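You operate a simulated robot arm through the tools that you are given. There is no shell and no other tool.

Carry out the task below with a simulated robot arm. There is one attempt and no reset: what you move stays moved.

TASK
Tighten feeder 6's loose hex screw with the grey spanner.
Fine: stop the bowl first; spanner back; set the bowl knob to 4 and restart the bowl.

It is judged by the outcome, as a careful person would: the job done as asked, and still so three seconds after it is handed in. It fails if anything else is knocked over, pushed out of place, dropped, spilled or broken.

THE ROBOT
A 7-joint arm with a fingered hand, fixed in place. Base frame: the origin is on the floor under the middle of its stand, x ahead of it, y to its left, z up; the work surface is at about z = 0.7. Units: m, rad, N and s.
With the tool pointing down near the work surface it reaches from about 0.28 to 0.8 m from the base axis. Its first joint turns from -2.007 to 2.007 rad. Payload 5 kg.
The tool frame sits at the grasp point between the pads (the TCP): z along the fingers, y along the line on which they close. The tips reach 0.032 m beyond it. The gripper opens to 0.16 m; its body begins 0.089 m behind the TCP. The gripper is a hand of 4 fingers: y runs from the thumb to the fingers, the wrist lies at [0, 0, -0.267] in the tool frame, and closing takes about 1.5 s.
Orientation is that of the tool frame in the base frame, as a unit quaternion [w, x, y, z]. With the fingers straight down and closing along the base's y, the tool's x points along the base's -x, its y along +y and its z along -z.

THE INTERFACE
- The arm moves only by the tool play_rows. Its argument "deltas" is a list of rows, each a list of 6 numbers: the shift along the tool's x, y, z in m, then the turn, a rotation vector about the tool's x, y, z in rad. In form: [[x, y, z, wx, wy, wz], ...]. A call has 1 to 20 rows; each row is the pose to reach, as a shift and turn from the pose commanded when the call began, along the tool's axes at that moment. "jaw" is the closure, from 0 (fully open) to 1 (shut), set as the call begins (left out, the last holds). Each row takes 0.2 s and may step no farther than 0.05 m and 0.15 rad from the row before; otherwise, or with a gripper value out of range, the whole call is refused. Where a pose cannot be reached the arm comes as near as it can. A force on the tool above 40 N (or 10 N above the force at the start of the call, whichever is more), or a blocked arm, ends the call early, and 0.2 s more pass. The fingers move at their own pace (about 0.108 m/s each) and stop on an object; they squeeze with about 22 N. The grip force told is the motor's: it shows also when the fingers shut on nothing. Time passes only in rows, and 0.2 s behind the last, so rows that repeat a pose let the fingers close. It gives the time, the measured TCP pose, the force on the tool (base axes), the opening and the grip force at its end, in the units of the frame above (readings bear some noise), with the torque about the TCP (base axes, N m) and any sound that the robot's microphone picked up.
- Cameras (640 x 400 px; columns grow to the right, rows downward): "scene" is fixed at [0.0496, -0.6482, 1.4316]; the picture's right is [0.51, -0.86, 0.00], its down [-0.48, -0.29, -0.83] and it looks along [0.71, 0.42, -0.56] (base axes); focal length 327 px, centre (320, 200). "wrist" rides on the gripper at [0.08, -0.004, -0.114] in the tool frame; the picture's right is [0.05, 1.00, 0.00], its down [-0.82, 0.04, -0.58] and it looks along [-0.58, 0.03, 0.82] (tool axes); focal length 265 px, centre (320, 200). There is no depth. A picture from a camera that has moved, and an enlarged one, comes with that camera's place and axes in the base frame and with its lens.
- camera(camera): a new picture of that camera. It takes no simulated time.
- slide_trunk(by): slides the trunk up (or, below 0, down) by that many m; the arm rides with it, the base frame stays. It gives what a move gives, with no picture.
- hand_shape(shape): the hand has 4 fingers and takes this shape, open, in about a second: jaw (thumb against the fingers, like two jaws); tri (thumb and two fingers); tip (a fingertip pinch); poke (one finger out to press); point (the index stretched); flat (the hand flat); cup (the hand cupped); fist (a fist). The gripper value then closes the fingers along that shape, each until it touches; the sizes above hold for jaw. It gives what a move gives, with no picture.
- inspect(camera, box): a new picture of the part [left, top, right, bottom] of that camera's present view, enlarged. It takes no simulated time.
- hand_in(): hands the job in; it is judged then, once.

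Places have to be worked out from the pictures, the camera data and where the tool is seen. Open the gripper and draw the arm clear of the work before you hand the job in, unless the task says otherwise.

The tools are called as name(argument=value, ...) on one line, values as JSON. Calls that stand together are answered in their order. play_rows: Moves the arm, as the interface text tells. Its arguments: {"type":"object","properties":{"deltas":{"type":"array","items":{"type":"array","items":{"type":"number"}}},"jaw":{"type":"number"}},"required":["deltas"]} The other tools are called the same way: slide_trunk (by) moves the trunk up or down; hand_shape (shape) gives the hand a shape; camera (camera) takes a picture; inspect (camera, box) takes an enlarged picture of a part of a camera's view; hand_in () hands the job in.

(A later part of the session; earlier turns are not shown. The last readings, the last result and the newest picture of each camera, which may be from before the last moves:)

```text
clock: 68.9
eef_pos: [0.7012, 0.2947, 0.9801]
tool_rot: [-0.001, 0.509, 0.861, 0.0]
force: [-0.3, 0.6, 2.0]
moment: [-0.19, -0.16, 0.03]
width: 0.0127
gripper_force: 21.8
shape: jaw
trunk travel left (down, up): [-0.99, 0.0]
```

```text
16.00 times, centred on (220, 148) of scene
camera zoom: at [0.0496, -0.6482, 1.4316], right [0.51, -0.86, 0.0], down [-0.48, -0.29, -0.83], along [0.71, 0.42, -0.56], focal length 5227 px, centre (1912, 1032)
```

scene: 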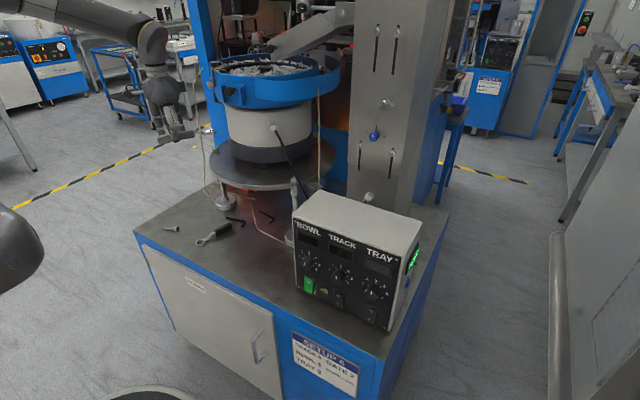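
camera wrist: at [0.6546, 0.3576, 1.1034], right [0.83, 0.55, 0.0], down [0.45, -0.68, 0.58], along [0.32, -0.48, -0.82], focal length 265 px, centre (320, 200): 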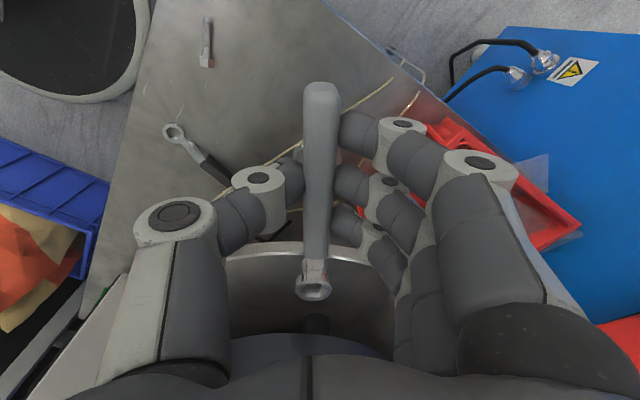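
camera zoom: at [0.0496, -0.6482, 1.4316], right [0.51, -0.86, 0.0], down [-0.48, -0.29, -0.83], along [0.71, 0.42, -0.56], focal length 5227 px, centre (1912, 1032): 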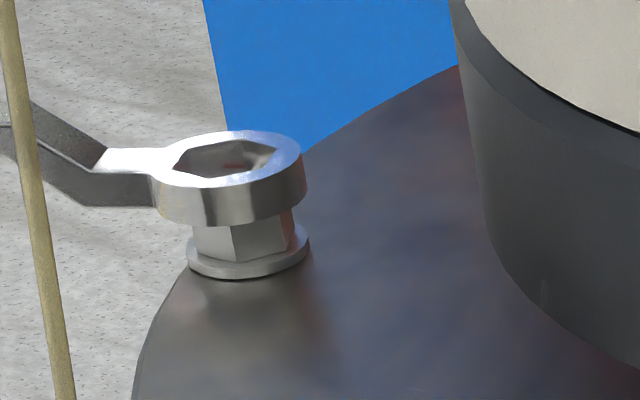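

The ring still rests on the head and tilts slightly. I lift 4 mm to be free of contact and re-measure everything without load.

play_rows(deltas=[[0, 0, -0.003, 0, 0, 0], [0, 0, -0.005, 0, 0, 0], [0, 0, -0.005, 0, 0, 0]])

inspect(camera="wrist", box=[304, 272, 328, 294])

inspect(camera="wrist", box=[295, 250, 345, 310])

inspect(camera="scene", box=[213, 142, 228, 154])

```text
clock: 69.7
eef_pos: [0.7018, 0.2943, 0.9839]
tool_rot: [-0.001, 0.508, 0.861, -0.001]
force: [0.0, -0.2, -1.1]
moment: [-0.02, 0.01, -0.03]
width: 0.0125
gripper_force: 22.1
shape: jaw
trunk travel left (down, up): [-0.99, 0.0]
```

```text
16.00 times, centred on (316, 283) of wrist
camera zoom: at [0.6596, 0.3625, 1.0969], right [0.85, 0.53, 0.0], down [0.43, -0.69, 0.58], along [0.3, -0.49, -0.82], focal length 4246 px, centre (384, -1128)
```

zoom: 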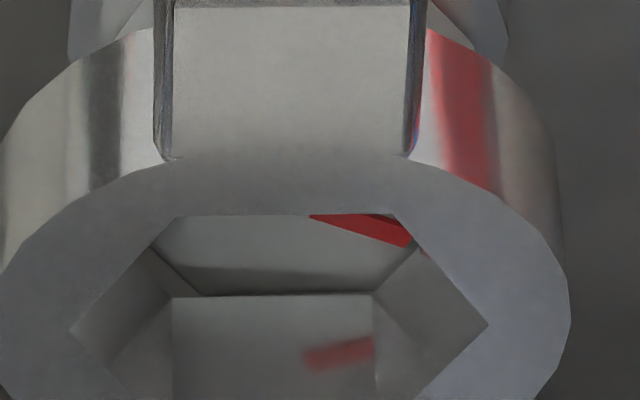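

```text
6.67 times, centred on (320, 280) of wrist
camera zoom: at [0.6596, 0.3625, 1.0969], right [0.85, 0.53, 0.0], down [0.43, -0.69, 0.58], along [0.3, -0.49, -0.82], focal length 1769 px, centre (320, -333)
```

zoom: 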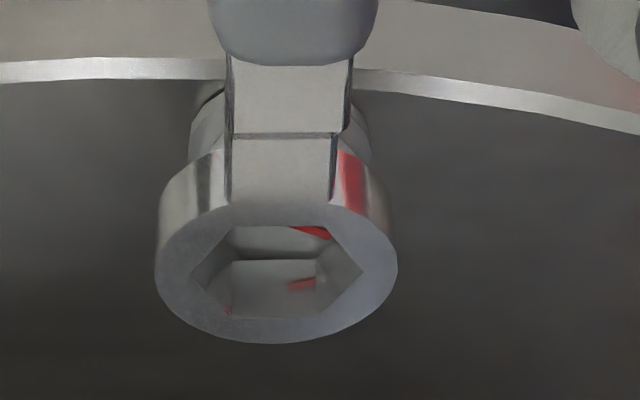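

```text
16.00 times, centred on (220, 148) of scene
camera zoom: at [0.0496, -0.6482, 1.4316], right [0.51, -0.86, 0.0], down [-0.48, -0.29, -0.83], along [0.71, 0.42, -0.56], focal length 5227 px, centre (1912, 1032)
```

zoom: 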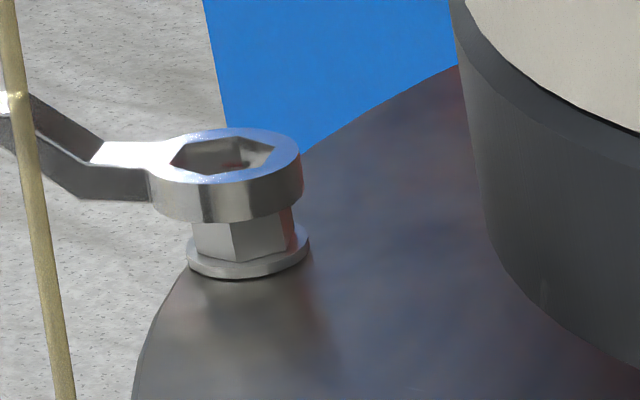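

Unloaded view indicates the ring should go ~0.6 mm in -x (tool) and the mark angle says the best fit is ~2.7° back CCW. I apply that and lower carefully.

play_rows(deltas=[[-0.0004, -0.0027, 0, 0, 0, -0.024], [-0.0007, -0.0054, 0, 0, 0, -0.047], [-0.0007, -0.0054, 0.002, 0, 0, -0.047], [-0.0007, -0.0054, 0.004, 0, 0, -0.047], [-0.0007, -0.0054, 0.0055, 0, 0, -0.047], [-0.0007, -0.0054, 0.0055, 0, 0, -0.047]])

inspect(camera="wrist", box=[304, 276, 326, 296])

inspect(camera="scene", box=[213, 142, 228, 154])

```text
clock: 71.1
eef_pos: [0.6982, 0.2916, 0.9784]
tool_rot: [0.0, 0.488, 0.873, 0.001]
force: [-0.4, 1.1, 0.8]
moment: [-0.2, -0.13, 0.02]
width: 0.0125
gripper_force: 22.1
shape: jaw
trunk travel left (down, up): [-0.99, 0.0]
```

```text
16.00 times, centred on (315, 286) of wrist
camera zoom: at [0.6518, 0.3574, 1.0916], right [0.82, 0.57, 0.0], down [0.46, -0.67, 0.58], along [0.33, -0.47, -0.82], focal length 4246 px, centre (400, -1176)
```

zoom: 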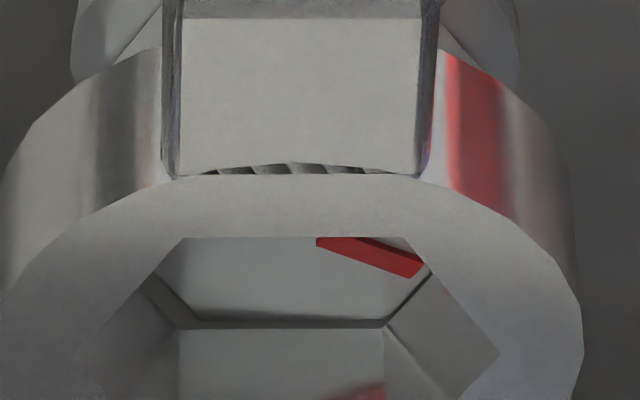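

```text
16.00 times, centred on (220, 148) of scene
camera zoom: at [0.0496, -0.6482, 1.4316], right [0.51, -0.86, 0.0], down [-0.48, -0.29, -0.83], along [0.71, 0.42, -0.56], focal length 5227 px, centre (1912, 1032)
```

zoom: 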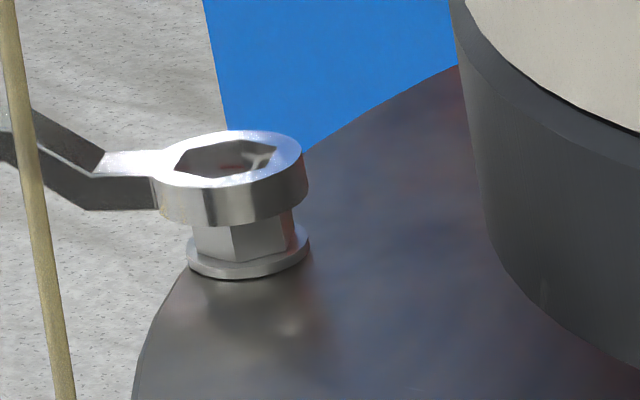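

All visible edges now lie inside the hole, so only a sub-millimetre offset on the hidden side remains. I do a small search under light pressure: first +0.5 mm in x.

play_rows(deltas=[[0.0003, 0, 0, 0, 0, 0], [0.0006, 0, 0, 0, 0, 0], [0.0006, 0, 0, 0, 0, 0]])

play_rows(deltas=[[0.0003, 0, 0, 0, 0, 0], [0.0006, 0, 0, 0, 0, 0], [0.0006, 0, 0, 0, 0, 0]])

inspect(camera="wrist", box=[304, 276, 326, 296])

```text
clock: 71.9
eef_pos: [0.6972, 0.2909, 0.9776]
tool_rot: [-0.001, 0.489, 0.872, 0.0]
force: [0.2, 1.2, 1.6]
moment: [-0.21, -0.13, 0.04]
width: 0.0128
gripper_force: 22.3
shape: jaw
trunk travel left (down, up): [-0.99, 0.0]
```

```text
clock: 72.7
eef_pos: [0.6975, 0.2924, 0.9778]
tool_rot: [-0.001, 0.489, 0.872, 0.0]
force: [1.0, 0.5, 1.6]
moment: [-0.23, -0.16, 0.03]
width: 0.0128
gripper_force: 22.0
shape: jaw
trunk travel left (down, up): [-0.99, 0.0]
```

```text
16.00 times, centred on (315, 286) of wrist
camera zoom: at [0.6517, 0.3579, 1.0918], right [0.82, 0.57, 0.0], down [0.46, -0.67, 0.58], along [0.33, -0.47, -0.82], focal length 4246 px, centre (400, -1176)
```

zoom: 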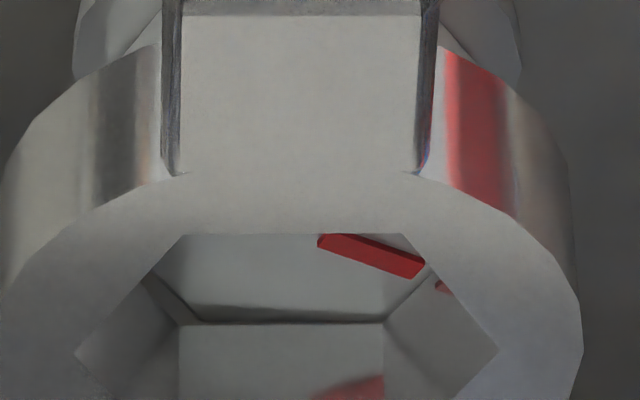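

I'd rather measure the screw's hex orientation directly: I lift 18 mm and shift the ring 3 cm sideways so the head is visible beside the shank.

play_rows(deltas=[[0, 0, -0.006, 0, 0, 0], [0, 0, -0.018, 0, 0, 0], [0, -0.015, -0.018, 0, 0, 0], [0, -0.03, -0.018, 0, 0, 0], [0, -0.03, -0.018, 0, 0, 0]])

inspect(camera="wrist", box=[290, 240, 370, 310])

inspect(camera="wrist", box=[325, 235, 355, 270])

inspect(camera="wrist", box=[300, 270, 330, 300])

```text
clock: 73.9
eef_pos: [0.6723, 0.2765, 0.9959]
tool_rot: [0.0, 0.488, 0.873, 0.0]
force: [0.0, 0.0, -1.1]
moment: [-0.01, 0.05, 0.02]
width: 0.0125
gripper_force: 22.3
shape: jaw
trunk travel left (down, up): [-0.99, 0.0]
```

```text
5.71 times, centred on (330, 275) of wrist
camera zoom: at [0.6263, 0.3424, 1.1095], right [0.82, 0.57, 0.0], down [0.46, -0.67, 0.58], along [0.33, -0.47, -0.82], focal length 1517 px, centre (263, -229)
```

zoom: 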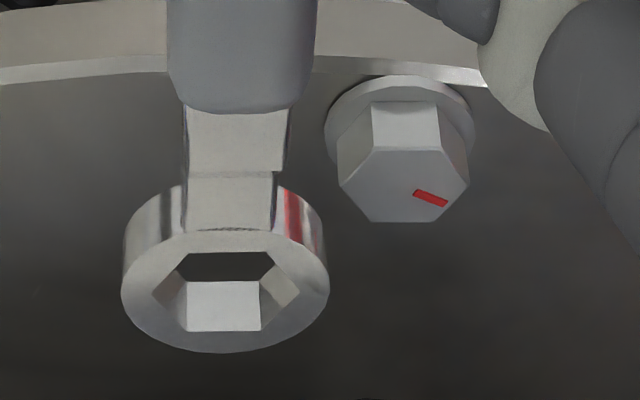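

```text
11.43 times, centred on (340, 252) of wrist
camera zoom: at [0.6263, 0.3424, 1.1095], right [0.82, 0.57, 0.0], down [0.46, -0.67, 0.58], along [0.33, -0.47, -0.82], focal length 3033 px, centre (91, -400)
```

zoom: 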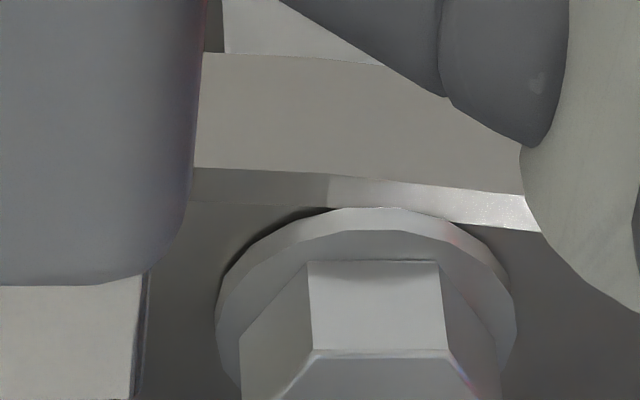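

```text
13.33 times, centred on (315, 285) of wrist
camera zoom: at [0.6263, 0.3424, 1.1095], right [0.82, 0.57, 0.0], down [0.46, -0.67, 0.58], along [0.33, -0.47, -0.82], focal length 3539 px, centre (387, -933)
```

zoom: 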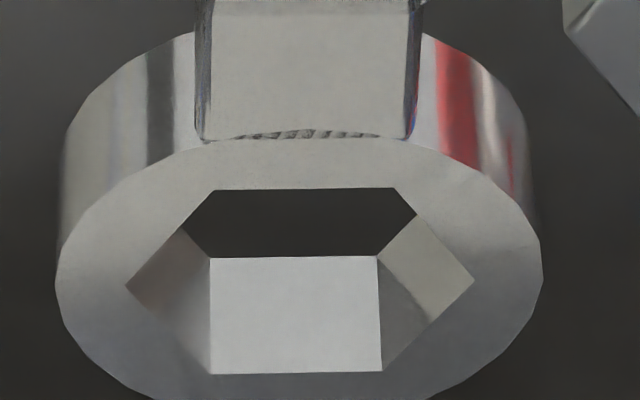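

Now I see clearly: head and hole orientations differ by only ~2°, and the head centre is at tool y≈+0.0285 from the ring. I move back +0.0285 in y (staying high) and re-measure for residuals.

play_rows(deltas=[[0, 0.014, 0, 0, 0, 0], [0, 0.0285, 0, 0, 0, 0], [0, 0.0285, 0.006, 0, 0, 0], [0, 0.0285, 0.006, 0, 0, 0]])

inspect(camera="wrist", box=[295, 240, 345, 300])

inspect(camera="scene", box=[213, 140, 228, 154])

```text
clock: 74.9
eef_pos: [0.6954, 0.2916, 0.9889]
tool_rot: [-0.002, 0.488, 0.873, -0.001]
force: [1.0, -0.2, -1.5]
moment: [0.02, 0.03, 0.01]
width: 0.0127
gripper_force: 22.2
shape: jaw
trunk travel left (down, up): [-0.99, 0.0]
```

```text
6.67 times, centred on (320, 270) of wrist
camera zoom: at [0.6504, 0.3576, 1.1032], right [0.82, 0.57, 0.0], down [0.46, -0.67, 0.58], along [0.33, -0.47, -0.82], focal length 1769 px, centre (320, -267)
```

zoom: 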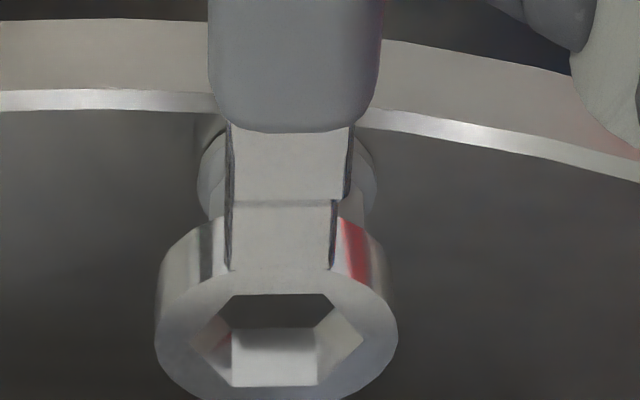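

```text
16.00 times, centred on (220, 147) of scene
camera zoom: at [0.0496, -0.6482, 1.4316], right [0.51, -0.86, 0.0], down [-0.48, -0.29, -0.83], along [0.71, 0.42, -0.56], focal length 5227 px, centre (1912, 1048)
```

zoom: 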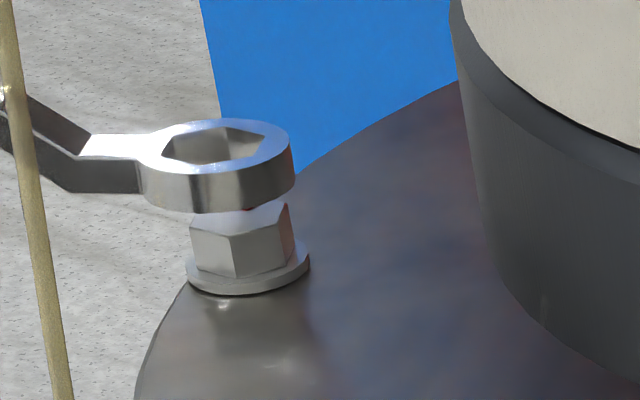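

Residual: ring should go about -1.7 mm in tool x and +0.9 mm in tool y. I apply and verify again while still hovering.

play_rows(deltas=[[-0.0017, 0.0009, 0, 0, 0, 0], [-0.0017, 0.0009, 0, 0, 0, 0], [-0.0017, 0.0009, 0, 0, 0, 0]])

inspect(camera="wrist", box=[295, 240, 345, 300])

inspect(camera="scene", box=[213, 140, 228, 154])

```text
clock: 75.7
eef_pos: [0.697, 0.2914, 0.9904]
tool_rot: [-0.001, 0.489, 0.872, -0.001]
force: [0.5, -0.2, -0.6]
moment: [0.02, 0.01, -0.04]
width: 0.0128
gripper_force: 21.2
shape: jaw
trunk travel left (down, up): [-0.99, 0.0]
```

```text
6.67 times, centred on (320, 270) of wrist
camera zoom: at [0.6521, 0.3565, 1.1033], right [0.82, 0.57, 0.0], down [0.46, -0.67, 0.58], along [0.33, -0.47, -0.82], focal length 1769 px, centre (320, -267)
```

zoom: 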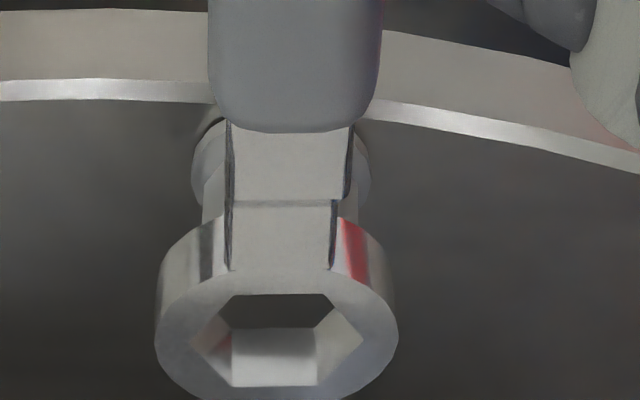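

```text
16.00 times, centred on (220, 147) of scene
camera zoom: at [0.0496, -0.6482, 1.4316], right [0.51, -0.86, 0.0], down [-0.48, -0.29, -0.83], along [0.71, 0.42, -0.56], focal length 5227 px, centre (1912, 1048)
```

zoom: 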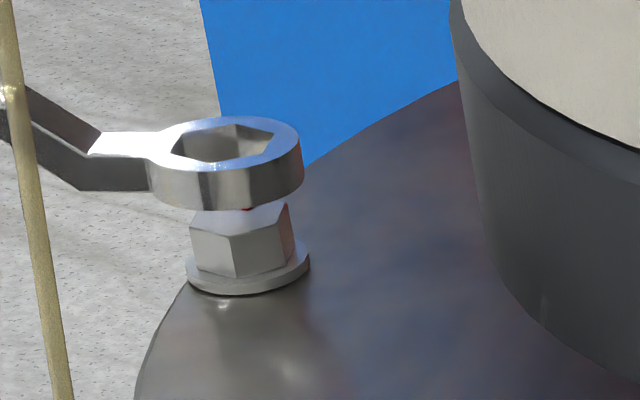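

Both views now agree within about 0.2 mm. I lower straight down.

play_rows(deltas=[[0, 0, 0.003, 0, 0, 0], [0, 0, 0.006, 0, 0, 0], [0, 0, 0.009, 0, 0, 0], [0, 0, 0.011, 0, 0, 0], [0, 0, 0.013, 0, 0, 0], [0, 0, 0.013, 0, 0, 0]])

inspect(camera="wrist", box=[295, 250, 345, 310])

inspect(camera="scene", box=[213, 140, 228, 154])

```text
clock: 77.1
eef_pos: [0.697, 0.2908, 0.9763]
tool_rot: [0.0, 0.488, 0.873, 0.0]
force: [-0.1, 1.9, 2.1]
moment: [-0.21, -0.18, 0.09]
width: 0.0126
gripper_force: 22.0
shape: jaw
trunk travel left (down, up): [-0.99, 0.0]
```

```text
6.67 times, centred on (320, 280) of wrist
camera zoom: at [0.6518, 0.3563, 1.0908], right [0.82, 0.57, 0.0], down [0.46, -0.67, 0.58], along [0.33, -0.47, -0.82], focal length 1769 px, centre (320, -333)
```

zoom: 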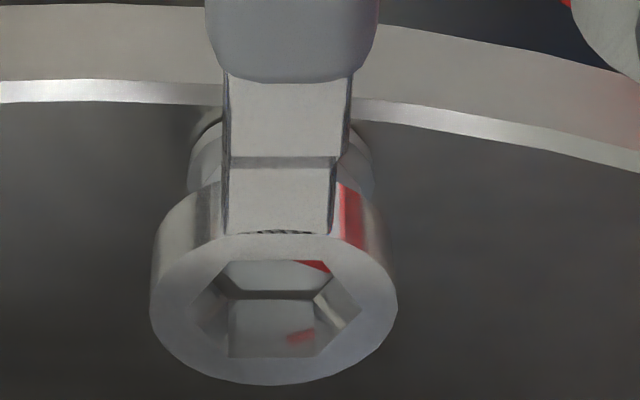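

```text
16.00 times, centred on (220, 147) of scene
camera zoom: at [0.0496, -0.6482, 1.4316], right [0.51, -0.86, 0.0], down [-0.48, -0.29, -0.83], along [0.71, 0.42, -0.56], focal length 5227 px, centre (1912, 1048)
```

zoom: 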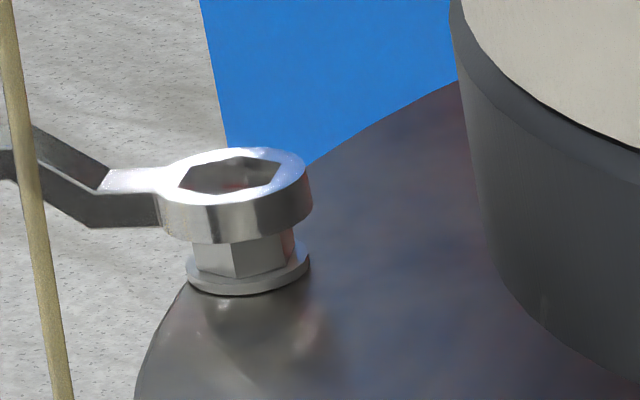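

Nearly there: in contact the ring is ~0.6 mm off in x and ~0.3 mm in y. I nudge (+0.6, +0.3) mm under the light contact so it can drop in.

play_rows(deltas=[[0.0003, 0.00015, 0, 0, 0, 0], [0.0006, 0.0003, 0, 0, 0, 0], [0.0008, 0.0004, 0, 0, 0, 0], [0.0008, 0.0004, 0, 0, 0, 0]])

inspect(camera="wrist", box=[295, 250, 345, 310])

inspect(camera="scene", box=[213, 140, 228, 154])

```text
clock: 78.1
eef_pos: [0.6977, 0.2909, 0.9776]
tool_rot: [-0.001, 0.489, 0.872, -0.001]
force: [1.1, -0.4, 1.4]
moment: [-0.24, -0.18, 0.05]
width: 0.0126
gripper_force: 21.3
shape: jaw
trunk travel left (down, up): [-0.99, 0.0]
```

```text
6.67 times, centred on (320, 280) of wrist
camera zoom: at [0.6518, 0.3568, 1.0908], right [0.82, 0.57, 0.0], down [0.46, -0.67, 0.58], along [0.33, -0.47, -0.82], focal length 1769 px, centre (320, -333)
```

zoom: 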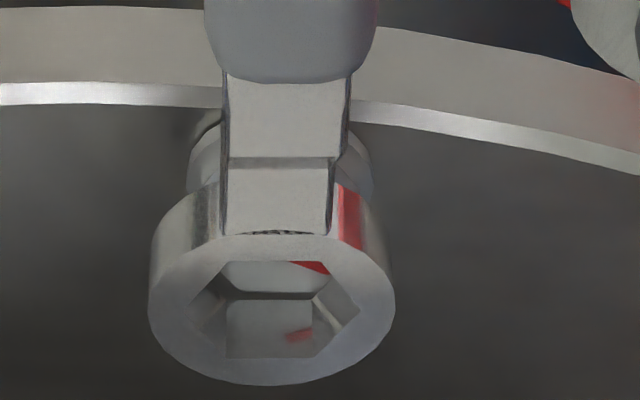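

```text
16.00 times, centred on (220, 147) of scene
camera zoom: at [0.0496, -0.6482, 1.4316], right [0.51, -0.86, 0.0], down [-0.48, -0.29, -0.83], along [0.71, 0.42, -0.56], focal length 5227 px, centre (1912, 1048)
```

zoom: 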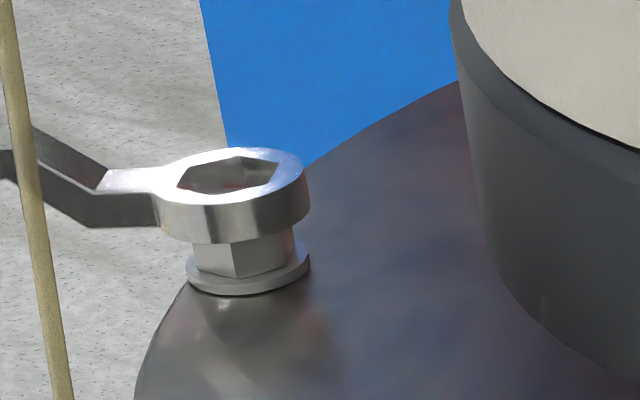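

The ring stuck by friction while the hand moved. I lift 5 mm and set down again at this adjusted position.

play_rows(deltas=[[0, 0, -0.004, 0, 0, 0], [0, 0, -0.007, 0, 0, 0], [0, 0, -0.007, 0, 0, 0]])

inspect(camera="wrist", box=[295, 250, 345, 310])

inspect(camera="scene", box=[213, 140, 228, 154])

play_rows(deltas=[[0, 0, 0.002, 0, 0, 0], [0, 0, 0.004, 0, 0, 0], [0, 0, 0.005, 0, 0, 0], [0, 0, 0.006, 0, 0, 0], [0, 0, 0.006, 0, 0, 0]])

inspect(camera="wrist", box=[295, 250, 345, 310])

inspect(camera="scene", box=[213, 140, 228, 154])

```text
clock: 78.9
eef_pos: [0.697, 0.2905, 0.9856]
tool_rot: [0.0, 0.487, 0.873, 0.0]
force: [0.4, 0.3, -1.3]
moment: [0.02, 0.0, 0.01]
width: 0.0126
gripper_force: 22.2
shape: jaw
trunk travel left (down, up): [-0.99, 0.0]
```

```text
6.67 times, centred on (320, 280) of wrist
camera zoom: at [0.6519, 0.3572, 1.0977], right [0.82, 0.57, 0.0], down [0.46, -0.67, 0.58], along [0.33, -0.47, -0.82], focal length 1769 px, centre (320, -333)
```

zoom: 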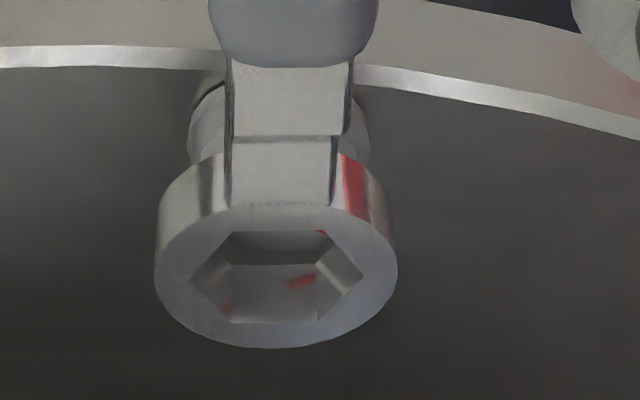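

```text
16.00 times, centred on (220, 147) of scene
camera zoom: at [0.0496, -0.6482, 1.4316], right [0.51, -0.86, 0.0], down [-0.48, -0.29, -0.83], along [0.71, 0.42, -0.56], focal length 5227 px, centre (1912, 1048)
```

zoom: 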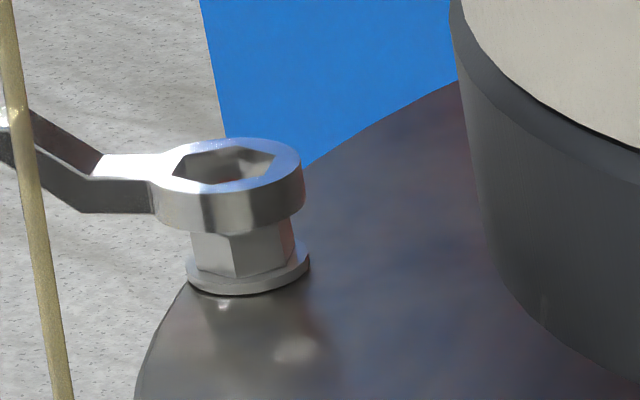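

```text
clock: 80.1
eef_pos: [0.6967, 0.292, 0.9791]
tool_rot: [-0.001, 0.487, 0.873, 0.0]
force: [0.0, 0.7, 0.8]
moment: [-0.2, -0.14, 0.03]
width: 0.0127
gripper_force: 21.8
shape: jaw
trunk travel left (down, up): [-0.99, 0.0]
```

```text
6.67 times, centred on (320, 280) of wrist
camera zoom: at [0.652, 0.3571, 1.0919], right [0.82, 0.57, 0.0], down [0.46, -0.67, 0.58], along [0.33, -0.47, -0.82], focal length 1769 px, centre (320, -333)
```

zoom: 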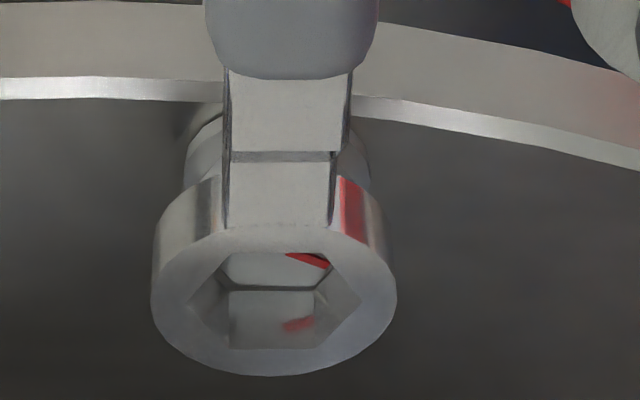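

```text
16.00 times, centred on (220, 147) of scene
camera zoom: at [0.0496, -0.6482, 1.4316], right [0.51, -0.86, 0.0], down [-0.48, -0.29, -0.83], along [0.71, 0.42, -0.56], focal length 5227 px, centre (1912, 1048)
```

zoom: 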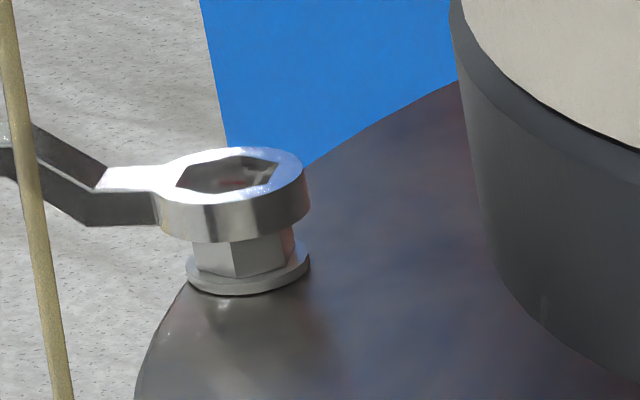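

Alignment needs ±0.3 mm. I widen the tolerance by removing the remaining 1.8° yaw error (CCW), lifting first and setting down again.

play_rows(deltas=[[0, 0, -0.005, 0, 0, 0], [0, -0.0018, -0.005, 0, 0, -0.016], [0, -0.0036, -0.005, 0, 0, -0.031], [0, -0.0036, -0.002, 0, 0, -0.031], [0, -0.0036, 0.0, 0, 0, -0.031], [0, -0.0036, 0.001, 0, 0, -0.031]])

inspect(camera="wrist", box=[304, 276, 326, 296])

inspect(camera="wrist", box=[295, 250, 345, 310])

inspect(camera="scene", box=[213, 140, 228, 154])

```text
clock: 81.5
eef_pos: [0.6953, 0.2907, 0.9775]
tool_rot: [-0.001, 0.476, 0.88, 0.0]
force: [-0.2, -0.1, 1.2]
moment: [-0.2, -0.12, 0.05]
width: 0.0126
gripper_force: 22.0
shape: jaw
trunk travel left (down, up): [-0.99, 0.0]
```

```text
16.00 times, centred on (315, 286) of wrist
camera zoom: at [0.647, 0.3543, 1.0906], right [0.81, 0.59, 0.0], down [0.48, -0.66, 0.58], along [0.34, -0.46, -0.82], focal length 4246 px, centre (400, -1176)
```

zoom: 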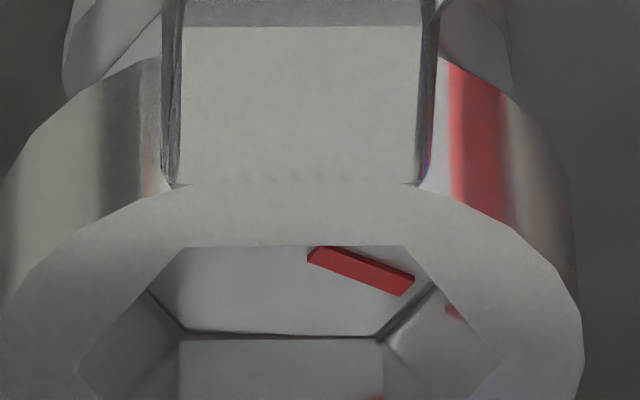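

```text
6.67 times, centred on (320, 280) of wrist
camera zoom: at [0.647, 0.3543, 1.0906], right [0.81, 0.59, 0.0], down [0.48, -0.66, 0.58], along [0.34, -0.46, -0.82], focal length 1769 px, centre (320, -333)
```

zoom: 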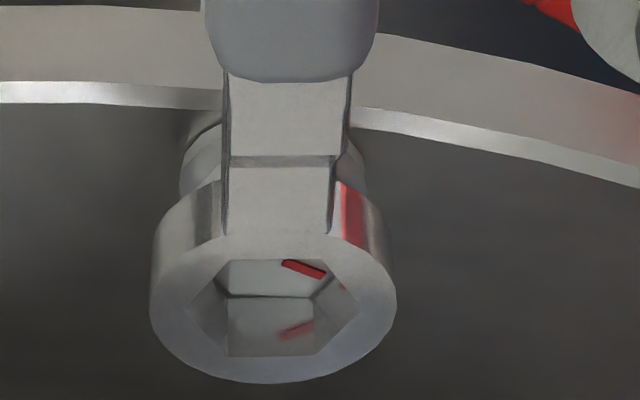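

```text
16.00 times, centred on (220, 147) of scene
camera zoom: at [0.0496, -0.6482, 1.4316], right [0.51, -0.86, 0.0], down [-0.48, -0.29, -0.83], along [0.71, 0.42, -0.56], focal length 5227 px, centre (1912, 1048)
```

zoom: 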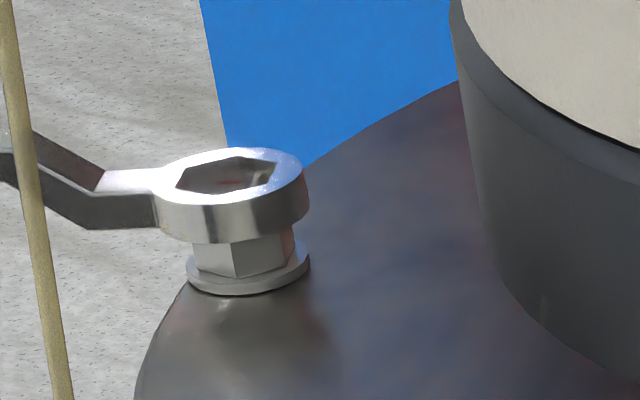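

Now the head sits slightly left in the hole (ring ~0.5 mm too far in +y). I lift, shift y by -0.5 mm, and set down again.

play_rows(deltas=[[0, 0, -0.005, 0, 0, 0], [0, -0.0005, -0.005, 0, 0, 0], [0, -0.0005, -0.002, 0, 0, 0], [0, -0.0005, 0.0, 0, 0, 0], [0, -0.0005, 0.0005, 0, 0, 0]])

inspect(camera="wrist", box=[304, 276, 326, 296])

inspect(camera="scene", box=[213, 140, 228, 154])

```text
clock: 82.7
eef_pos: [0.6944, 0.2892, 0.9766]
tool_rot: [-0.001, 0.475, 0.88, 0.001]
force: [1.3, 1.0, 1.0]
moment: [-0.25, -0.2, 0.11]
width: 0.0129
gripper_force: 21.8
shape: jaw
trunk travel left (down, up): [-0.99, 0.0]
```

```text
16.00 times, centred on (315, 286) of wrist
camera zoom: at [0.6462, 0.3539, 1.0901], right [0.81, 0.59, 0.0], down [0.48, -0.66, 0.58], along [0.34, -0.46, -0.82], focal length 4246 px, centre (400, -1176)
```

zoom: 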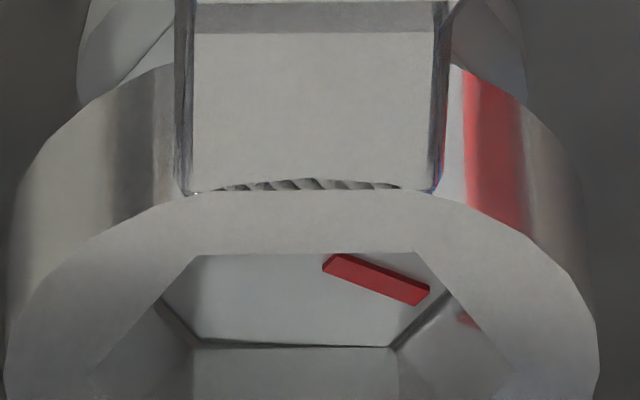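

```text
16.00 times, centred on (220, 147) of scene
camera zoom: at [0.0496, -0.6482, 1.4316], right [0.51, -0.86, 0.0], down [-0.48, -0.29, -0.83], along [0.71, 0.42, -0.56], focal length 5227 px, centre (1912, 1048)
```

zoom: 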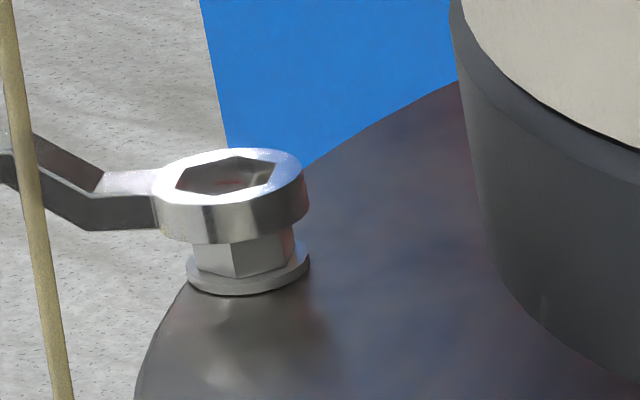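

I lift fully clear (9 mm) to reset the ring in the grip and re-measure both directions before another try.

play_rows(deltas=[[0, 0, -0.005, 0, 0, 0], [0, 0, -0.01, 0, 0, 0], [0, 0, -0.01, 0, 0, 0]])

inspect(camera="wrist", box=[295, 246, 345, 306])

inspect(camera="wrist", box=[304, 254, 330, 274])

inspect(camera="scene", box=[213, 140, 228, 154])

```text
clock: 83.5
eef_pos: [0.6954, 0.2889, 0.9865]
tool_rot: [-0.001, 0.475, 0.88, -0.001]
force: [0.4, -0.5, -0.4]
moment: [-0.01, 0.0, 0.0]
width: 0.0127
gripper_force: 21.8
shape: jaw
trunk travel left (down, up): [-0.99, 0.0]
```

```text
6.67 times, centred on (320, 276) of wrist
camera zoom: at [0.6466, 0.3535, 1.1], right [0.81, 0.59, 0.0], down [0.48, -0.66, 0.58], along [0.34, -0.46, -0.82], focal length 1769 px, centre (320, -307)
```

zoom: 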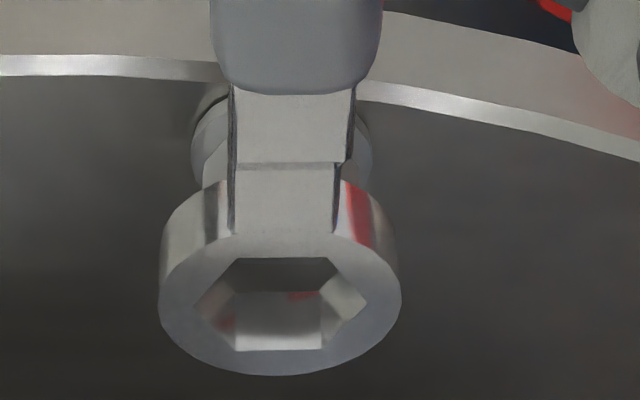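

```text
16.00 times, centred on (317, 264) of wrist
camera zoom: at [0.6466, 0.3535, 1.1], right [0.81, 0.59, 0.0], down [0.48, -0.66, 0.58], along [0.34, -0.46, -0.82], focal length 4246 px, centre (368, -824)
```

zoom: 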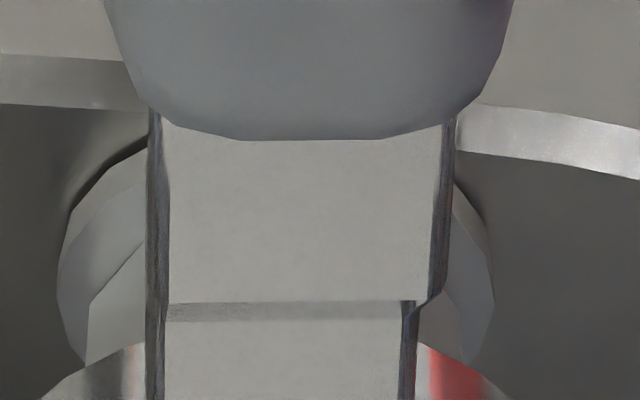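

```text
16.00 times, centred on (220, 147) of scene
camera zoom: at [0.0496, -0.6482, 1.4316], right [0.51, -0.86, 0.0], down [-0.48, -0.29, -0.83], along [0.71, 0.42, -0.56], focal length 5227 px, centre (1912, 1048)
```

zoom: 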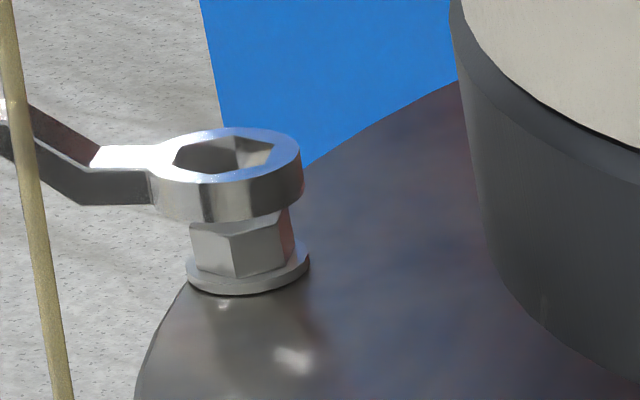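

Using the earlier engaged image as reference, the ring should move about -0.8 mm in x and -0.4 mm in y. I apply that and lower in fine steps.

play_rows(deltas=[[-0.0008, -0.0004, 0, 0, 0, 0], [-0.0008, -0.0004, 0.003, 0, 0, 0], [-0.0008, -0.0004, 0.005, 0, 0, 0], [-0.0008, -0.0004, 0.007, 0, 0, 0], [-0.0008, -0.0004, 0.009, 0, 0, 0], [-0.0008, -0.0004, 0.009, 0, 0, 0]])

inspect(camera="wrist", box=[304, 276, 326, 296])

inspect(camera="scene", box=[213, 140, 228, 154])

```text
clock: 84.9
eef_pos: [0.6936, 0.2885, 0.978]
tool_rot: [-0.001, 0.476, 0.88, 0.001]
force: [-0.4, 0.5, 1.7]
moment: [-0.11, -0.09, 0.03]
width: 0.013
gripper_force: 21.7
shape: jaw
trunk travel left (down, up): [-0.99, 0.0]
```

```text
16.00 times, centred on (315, 286) of wrist
camera zoom: at [0.6464, 0.3529, 1.0916], right [0.81, 0.59, 0.0], down [0.48, -0.66, 0.58], along [0.34, -0.46, -0.82], focal length 4246 px, centre (400, -1176)
```

zoom: 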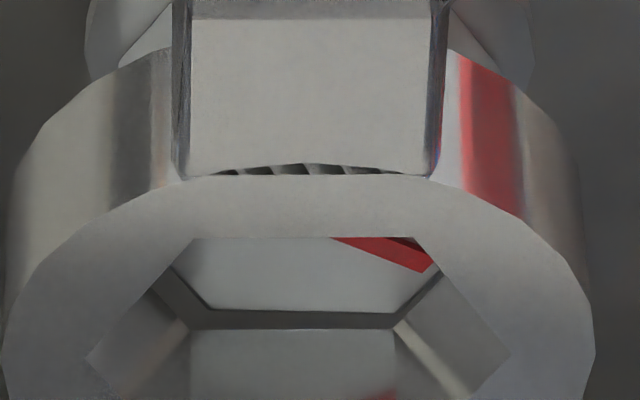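

```text
16.00 times, centred on (220, 147) of scene
camera zoom: at [0.0496, -0.6482, 1.4316], right [0.51, -0.86, 0.0], down [-0.48, -0.29, -0.83], along [0.71, 0.42, -0.56], focal length 5227 px, centre (1912, 1048)
```

zoom: 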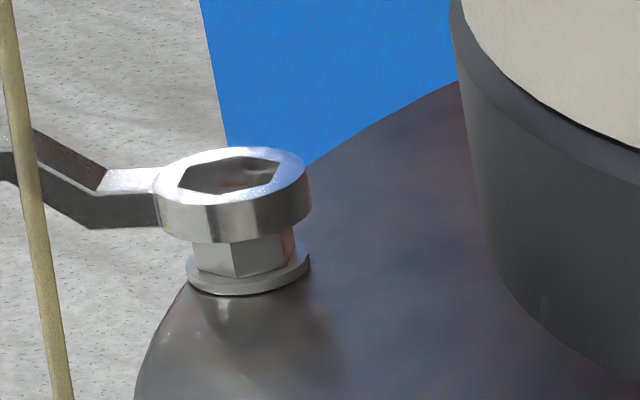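

The hole view is decisive: front gap is now too big and the head slightly right of centre, so the ideal is +0.5 mm in x and +0.35 mm in y from here. I lift, shift and lower again.

play_rows(deltas=[[0, 0, -0.006, 0, 0, 0], [0.0005, 0.00035, -0.006, 0, 0, 0], [0.0005, 0.00035, -0.003, 0, 0, 0], [0.0005, 0.00035, -0.001, 0, 0, 0], [0.0005, 0.00035, 0.0, 0, 0, 0], [0.0005, 0.00035, 0.0, 0, 0, 0]])

inspect(camera="wrist", box=[304, 276, 326, 296])

inspect(camera="scene", box=[213, 140, 228, 154])

```text
clock: 86.3
eef_pos: [0.6933, 0.2886, 0.9766]
tool_rot: [0.0, 0.475, 0.88, 0.0]
force: [-0.2, 1.2, 2.1]
moment: [-0.13, -0.13, 0.04]
width: 0.0127
gripper_force: 21.8
shape: jaw
trunk travel left (down, up): [-0.99, 0.0]
```

```text
16.00 times, centred on (315, 286) of wrist
camera zoom: at [0.6462, 0.3532, 1.0912], right [0.81, 0.59, 0.0], down [0.48, -0.66, 0.58], along [0.34, -0.46, -0.82], focal length 4246 px, centre (400, -1176)
```

zoom: 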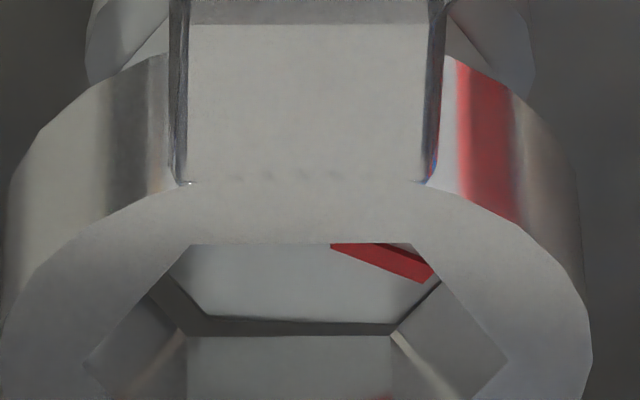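

```text
16.00 times, centred on (220, 147) of scene
camera zoom: at [0.0496, -0.6482, 1.4316], right [0.51, -0.86, 0.0], down [-0.48, -0.29, -0.83], along [0.71, 0.42, -0.56], focal length 5227 px, centre (1912, 1048)
```

zoom: 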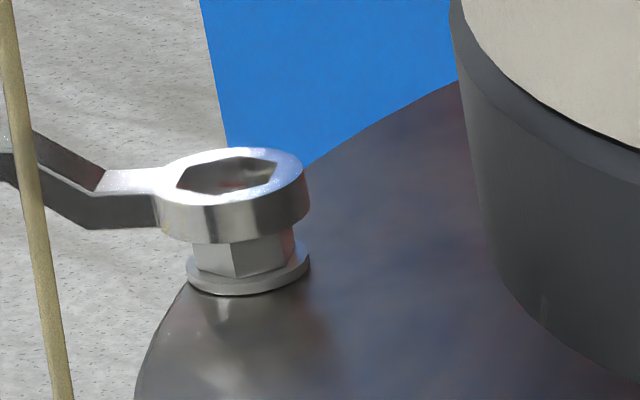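

Better; still the head is ~0.5 mm right and the front gap ~0.3 mm too large. I repeat with (+0.3, +0.5) mm.

play_rows(deltas=[[0, 0, -0.006, 0, 0, 0], [0.0003, 0.0005, -0.006, 0, 0, 0], [0.0003, 0.0005, -0.003, 0, 0, 0], [0.0003, 0.0005, -0.001, 0, 0, 0], [0.0003, 0.0005, 0.0, 0, 0, 0], [0.0003, 0.0005, 0.0, 0, 0, 0]])

inspect(camera="wrist", box=[304, 276, 326, 296])

```text
clock: 87.7
eef_pos: [0.6944, 0.289, 0.9781]
tool_rot: [-0.001, 0.475, 0.88, 0.002]
force: [0.5, 0.3, 0.3]
moment: [-0.17, -0.11, 0.05]
width: 0.0128
gripper_force: 22.0
shape: jaw
trunk travel left (down, up): [-0.99, 0.0]
```

```text
16.00 times, centred on (315, 286) of wrist
camera zoom: at [0.6467, 0.3541, 1.0912], right [0.81, 0.59, 0.0], down [0.48, -0.66, 0.58], along [0.34, -0.46, -0.82], focal length 4246 px, centre (400, -1176)
```

zoom: 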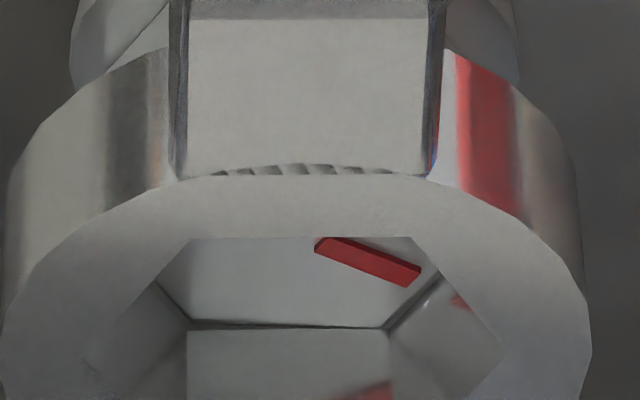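

The screw seems to get dragged by friction during partial lifts, so I lift well clear, shift sideways, and measure both hexes at high zoom.

play_rows(deltas=[[0, 0, -0.006, 0, 0, 0], [0, 0, -0.014, 0, 0, 0], [0, -0.015, -0.014, 0, 0, 0], [0, -0.03, -0.014, 0, 0, 0], [0, -0.03, -0.014, 0, 0, 0]])

inspect(camera="wrist", box=[328, 260, 364, 286])

inspect(camera="wrist", box=[296, 278, 332, 304])

inspect(camera="wrist", box=[290, 240, 370, 310])

```text
clock: 88.9
eef_pos: [0.6683, 0.2734, 0.9918]
tool_rot: [-0.001, 0.474, 0.88, 0.0]
force: [0.5, -0.3, -1.3]
moment: [0.0, 0.02, 0.03]
width: 0.0126
gripper_force: 22.0
shape: jaw
trunk travel left (down, up): [-0.99, 0.0]
```

```text
15.38 times, centred on (346, 273) of wrist
camera zoom: at [0.6217, 0.3379, 1.1048], right [0.81, 0.59, 0.0], down [0.48, -0.66, 0.58], along [0.34, -0.46, -0.82], focal length 4083 px, centre (-80, -923)
```

zoom: 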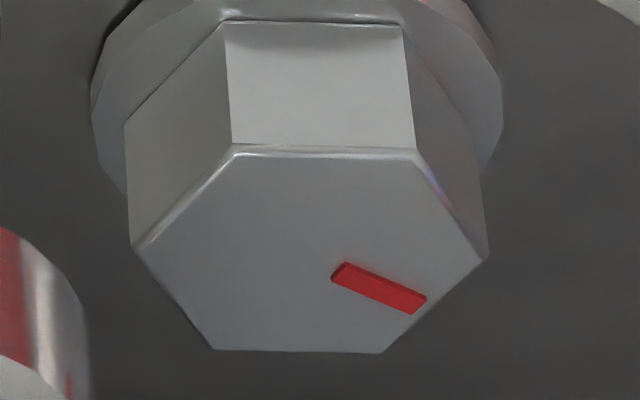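

```text
15.38 times, centred on (314, 291) of wrist
camera zoom: at [0.6217, 0.3379, 1.1048], right [0.81, 0.59, 0.0], down [0.48, -0.66, 0.58], along [0.34, -0.46, -0.82], focal length 4083 px, centre (412, -1200)
```

zoom: 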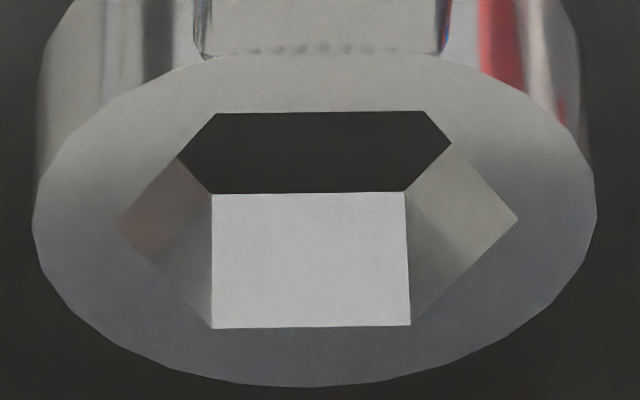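

```text
5.71 times, centred on (330, 275) of wrist
camera zoom: at [0.6217, 0.3379, 1.1048], right [0.81, 0.59, 0.0], down [0.48, -0.66, 0.58], along [0.34, -0.46, -0.82], focal length 1517 px, centre (263, -229)
```

zoom: 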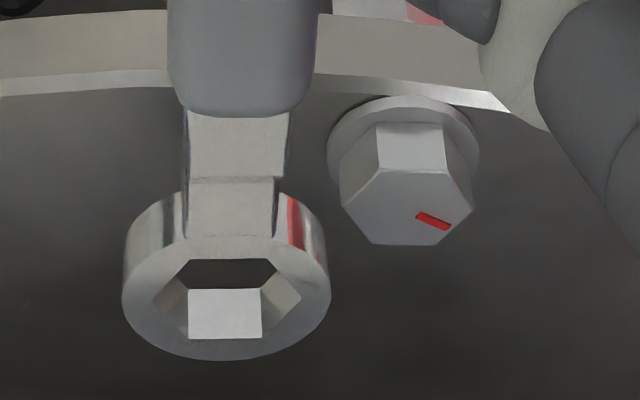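

Yaw differs by only ~1.5° and the true lateral offset is 28.7 mm (so 1.3 mm less than I'd assumed). I return by +0.0287 in y with a +1.5° yaw trim, hovering, then check again.

play_rows(deltas=[[0, 0.0158, 0, 0, 0, 0.012], [0, 0.0316, 0, 0, 0, 0.025], [0, 0.0316, 0, 0, 0, 0.025], [0, 0.0316, 0, 0, 0, 0.025]])

inspect(camera="wrist", box=[300, 254, 336, 280])

inspect(camera="wrist", box=[296, 278, 332, 304])

inspect(camera="scene", box=[213, 140, 228, 154])

```text
clock: 89.9
eef_pos: [0.696, 0.2909, 0.9907]
tool_rot: [-0.001, 0.486, 0.874, 0.0]
force: [-0.4, 0.3, -1.1]
moment: [0.05, 0.01, 0.0]
width: 0.0126
gripper_force: 22.2
shape: jaw
trunk travel left (down, up): [-0.99, 0.0]
```

```text
15.38 times, centred on (318, 267) of wrist
camera zoom: at [0.6498, 0.3564, 1.1047], right [0.82, 0.57, 0.0], down [0.47, -0.67, 0.58], along [0.33, -0.47, -0.82], focal length 4083 px, centre (351, -831)
```

zoom: 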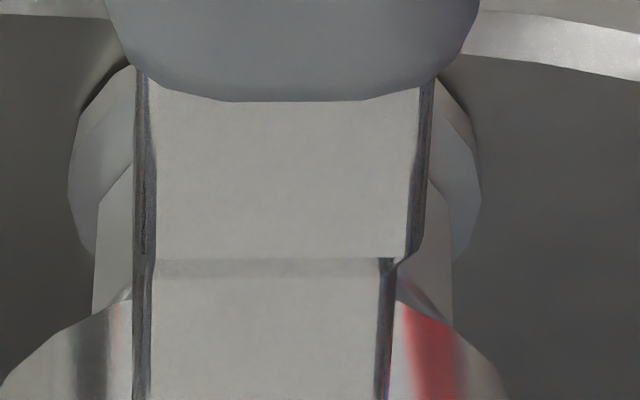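

```text
15.38 times, centred on (314, 291) of wrist
camera zoom: at [0.6498, 0.3564, 1.1047], right [0.82, 0.57, 0.0], down [0.47, -0.67, 0.58], along [0.33, -0.47, -0.82], focal length 4083 px, centre (412, -1200)
```

zoom: 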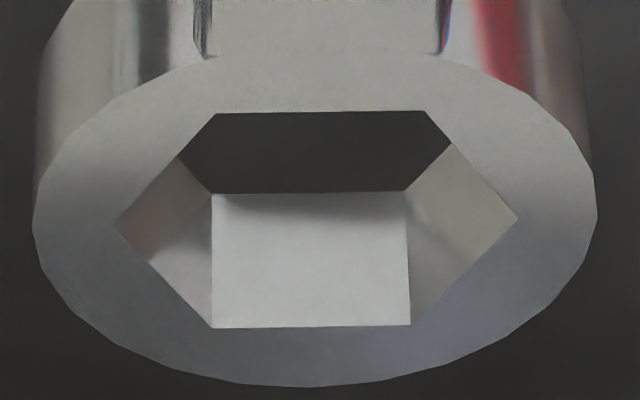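

```text
16.00 times, centred on (220, 147) of scene
camera zoom: at [0.0496, -0.6482, 1.4316], right [0.51, -0.86, 0.0], down [-0.48, -0.29, -0.83], along [0.71, 0.42, -0.56], focal length 5227 px, centre (1912, 1048)
```

zoom: 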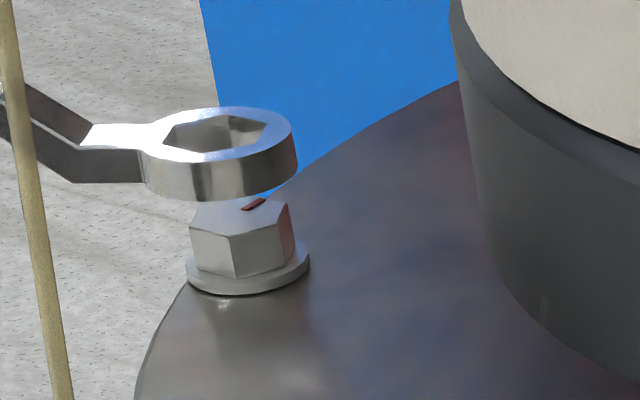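

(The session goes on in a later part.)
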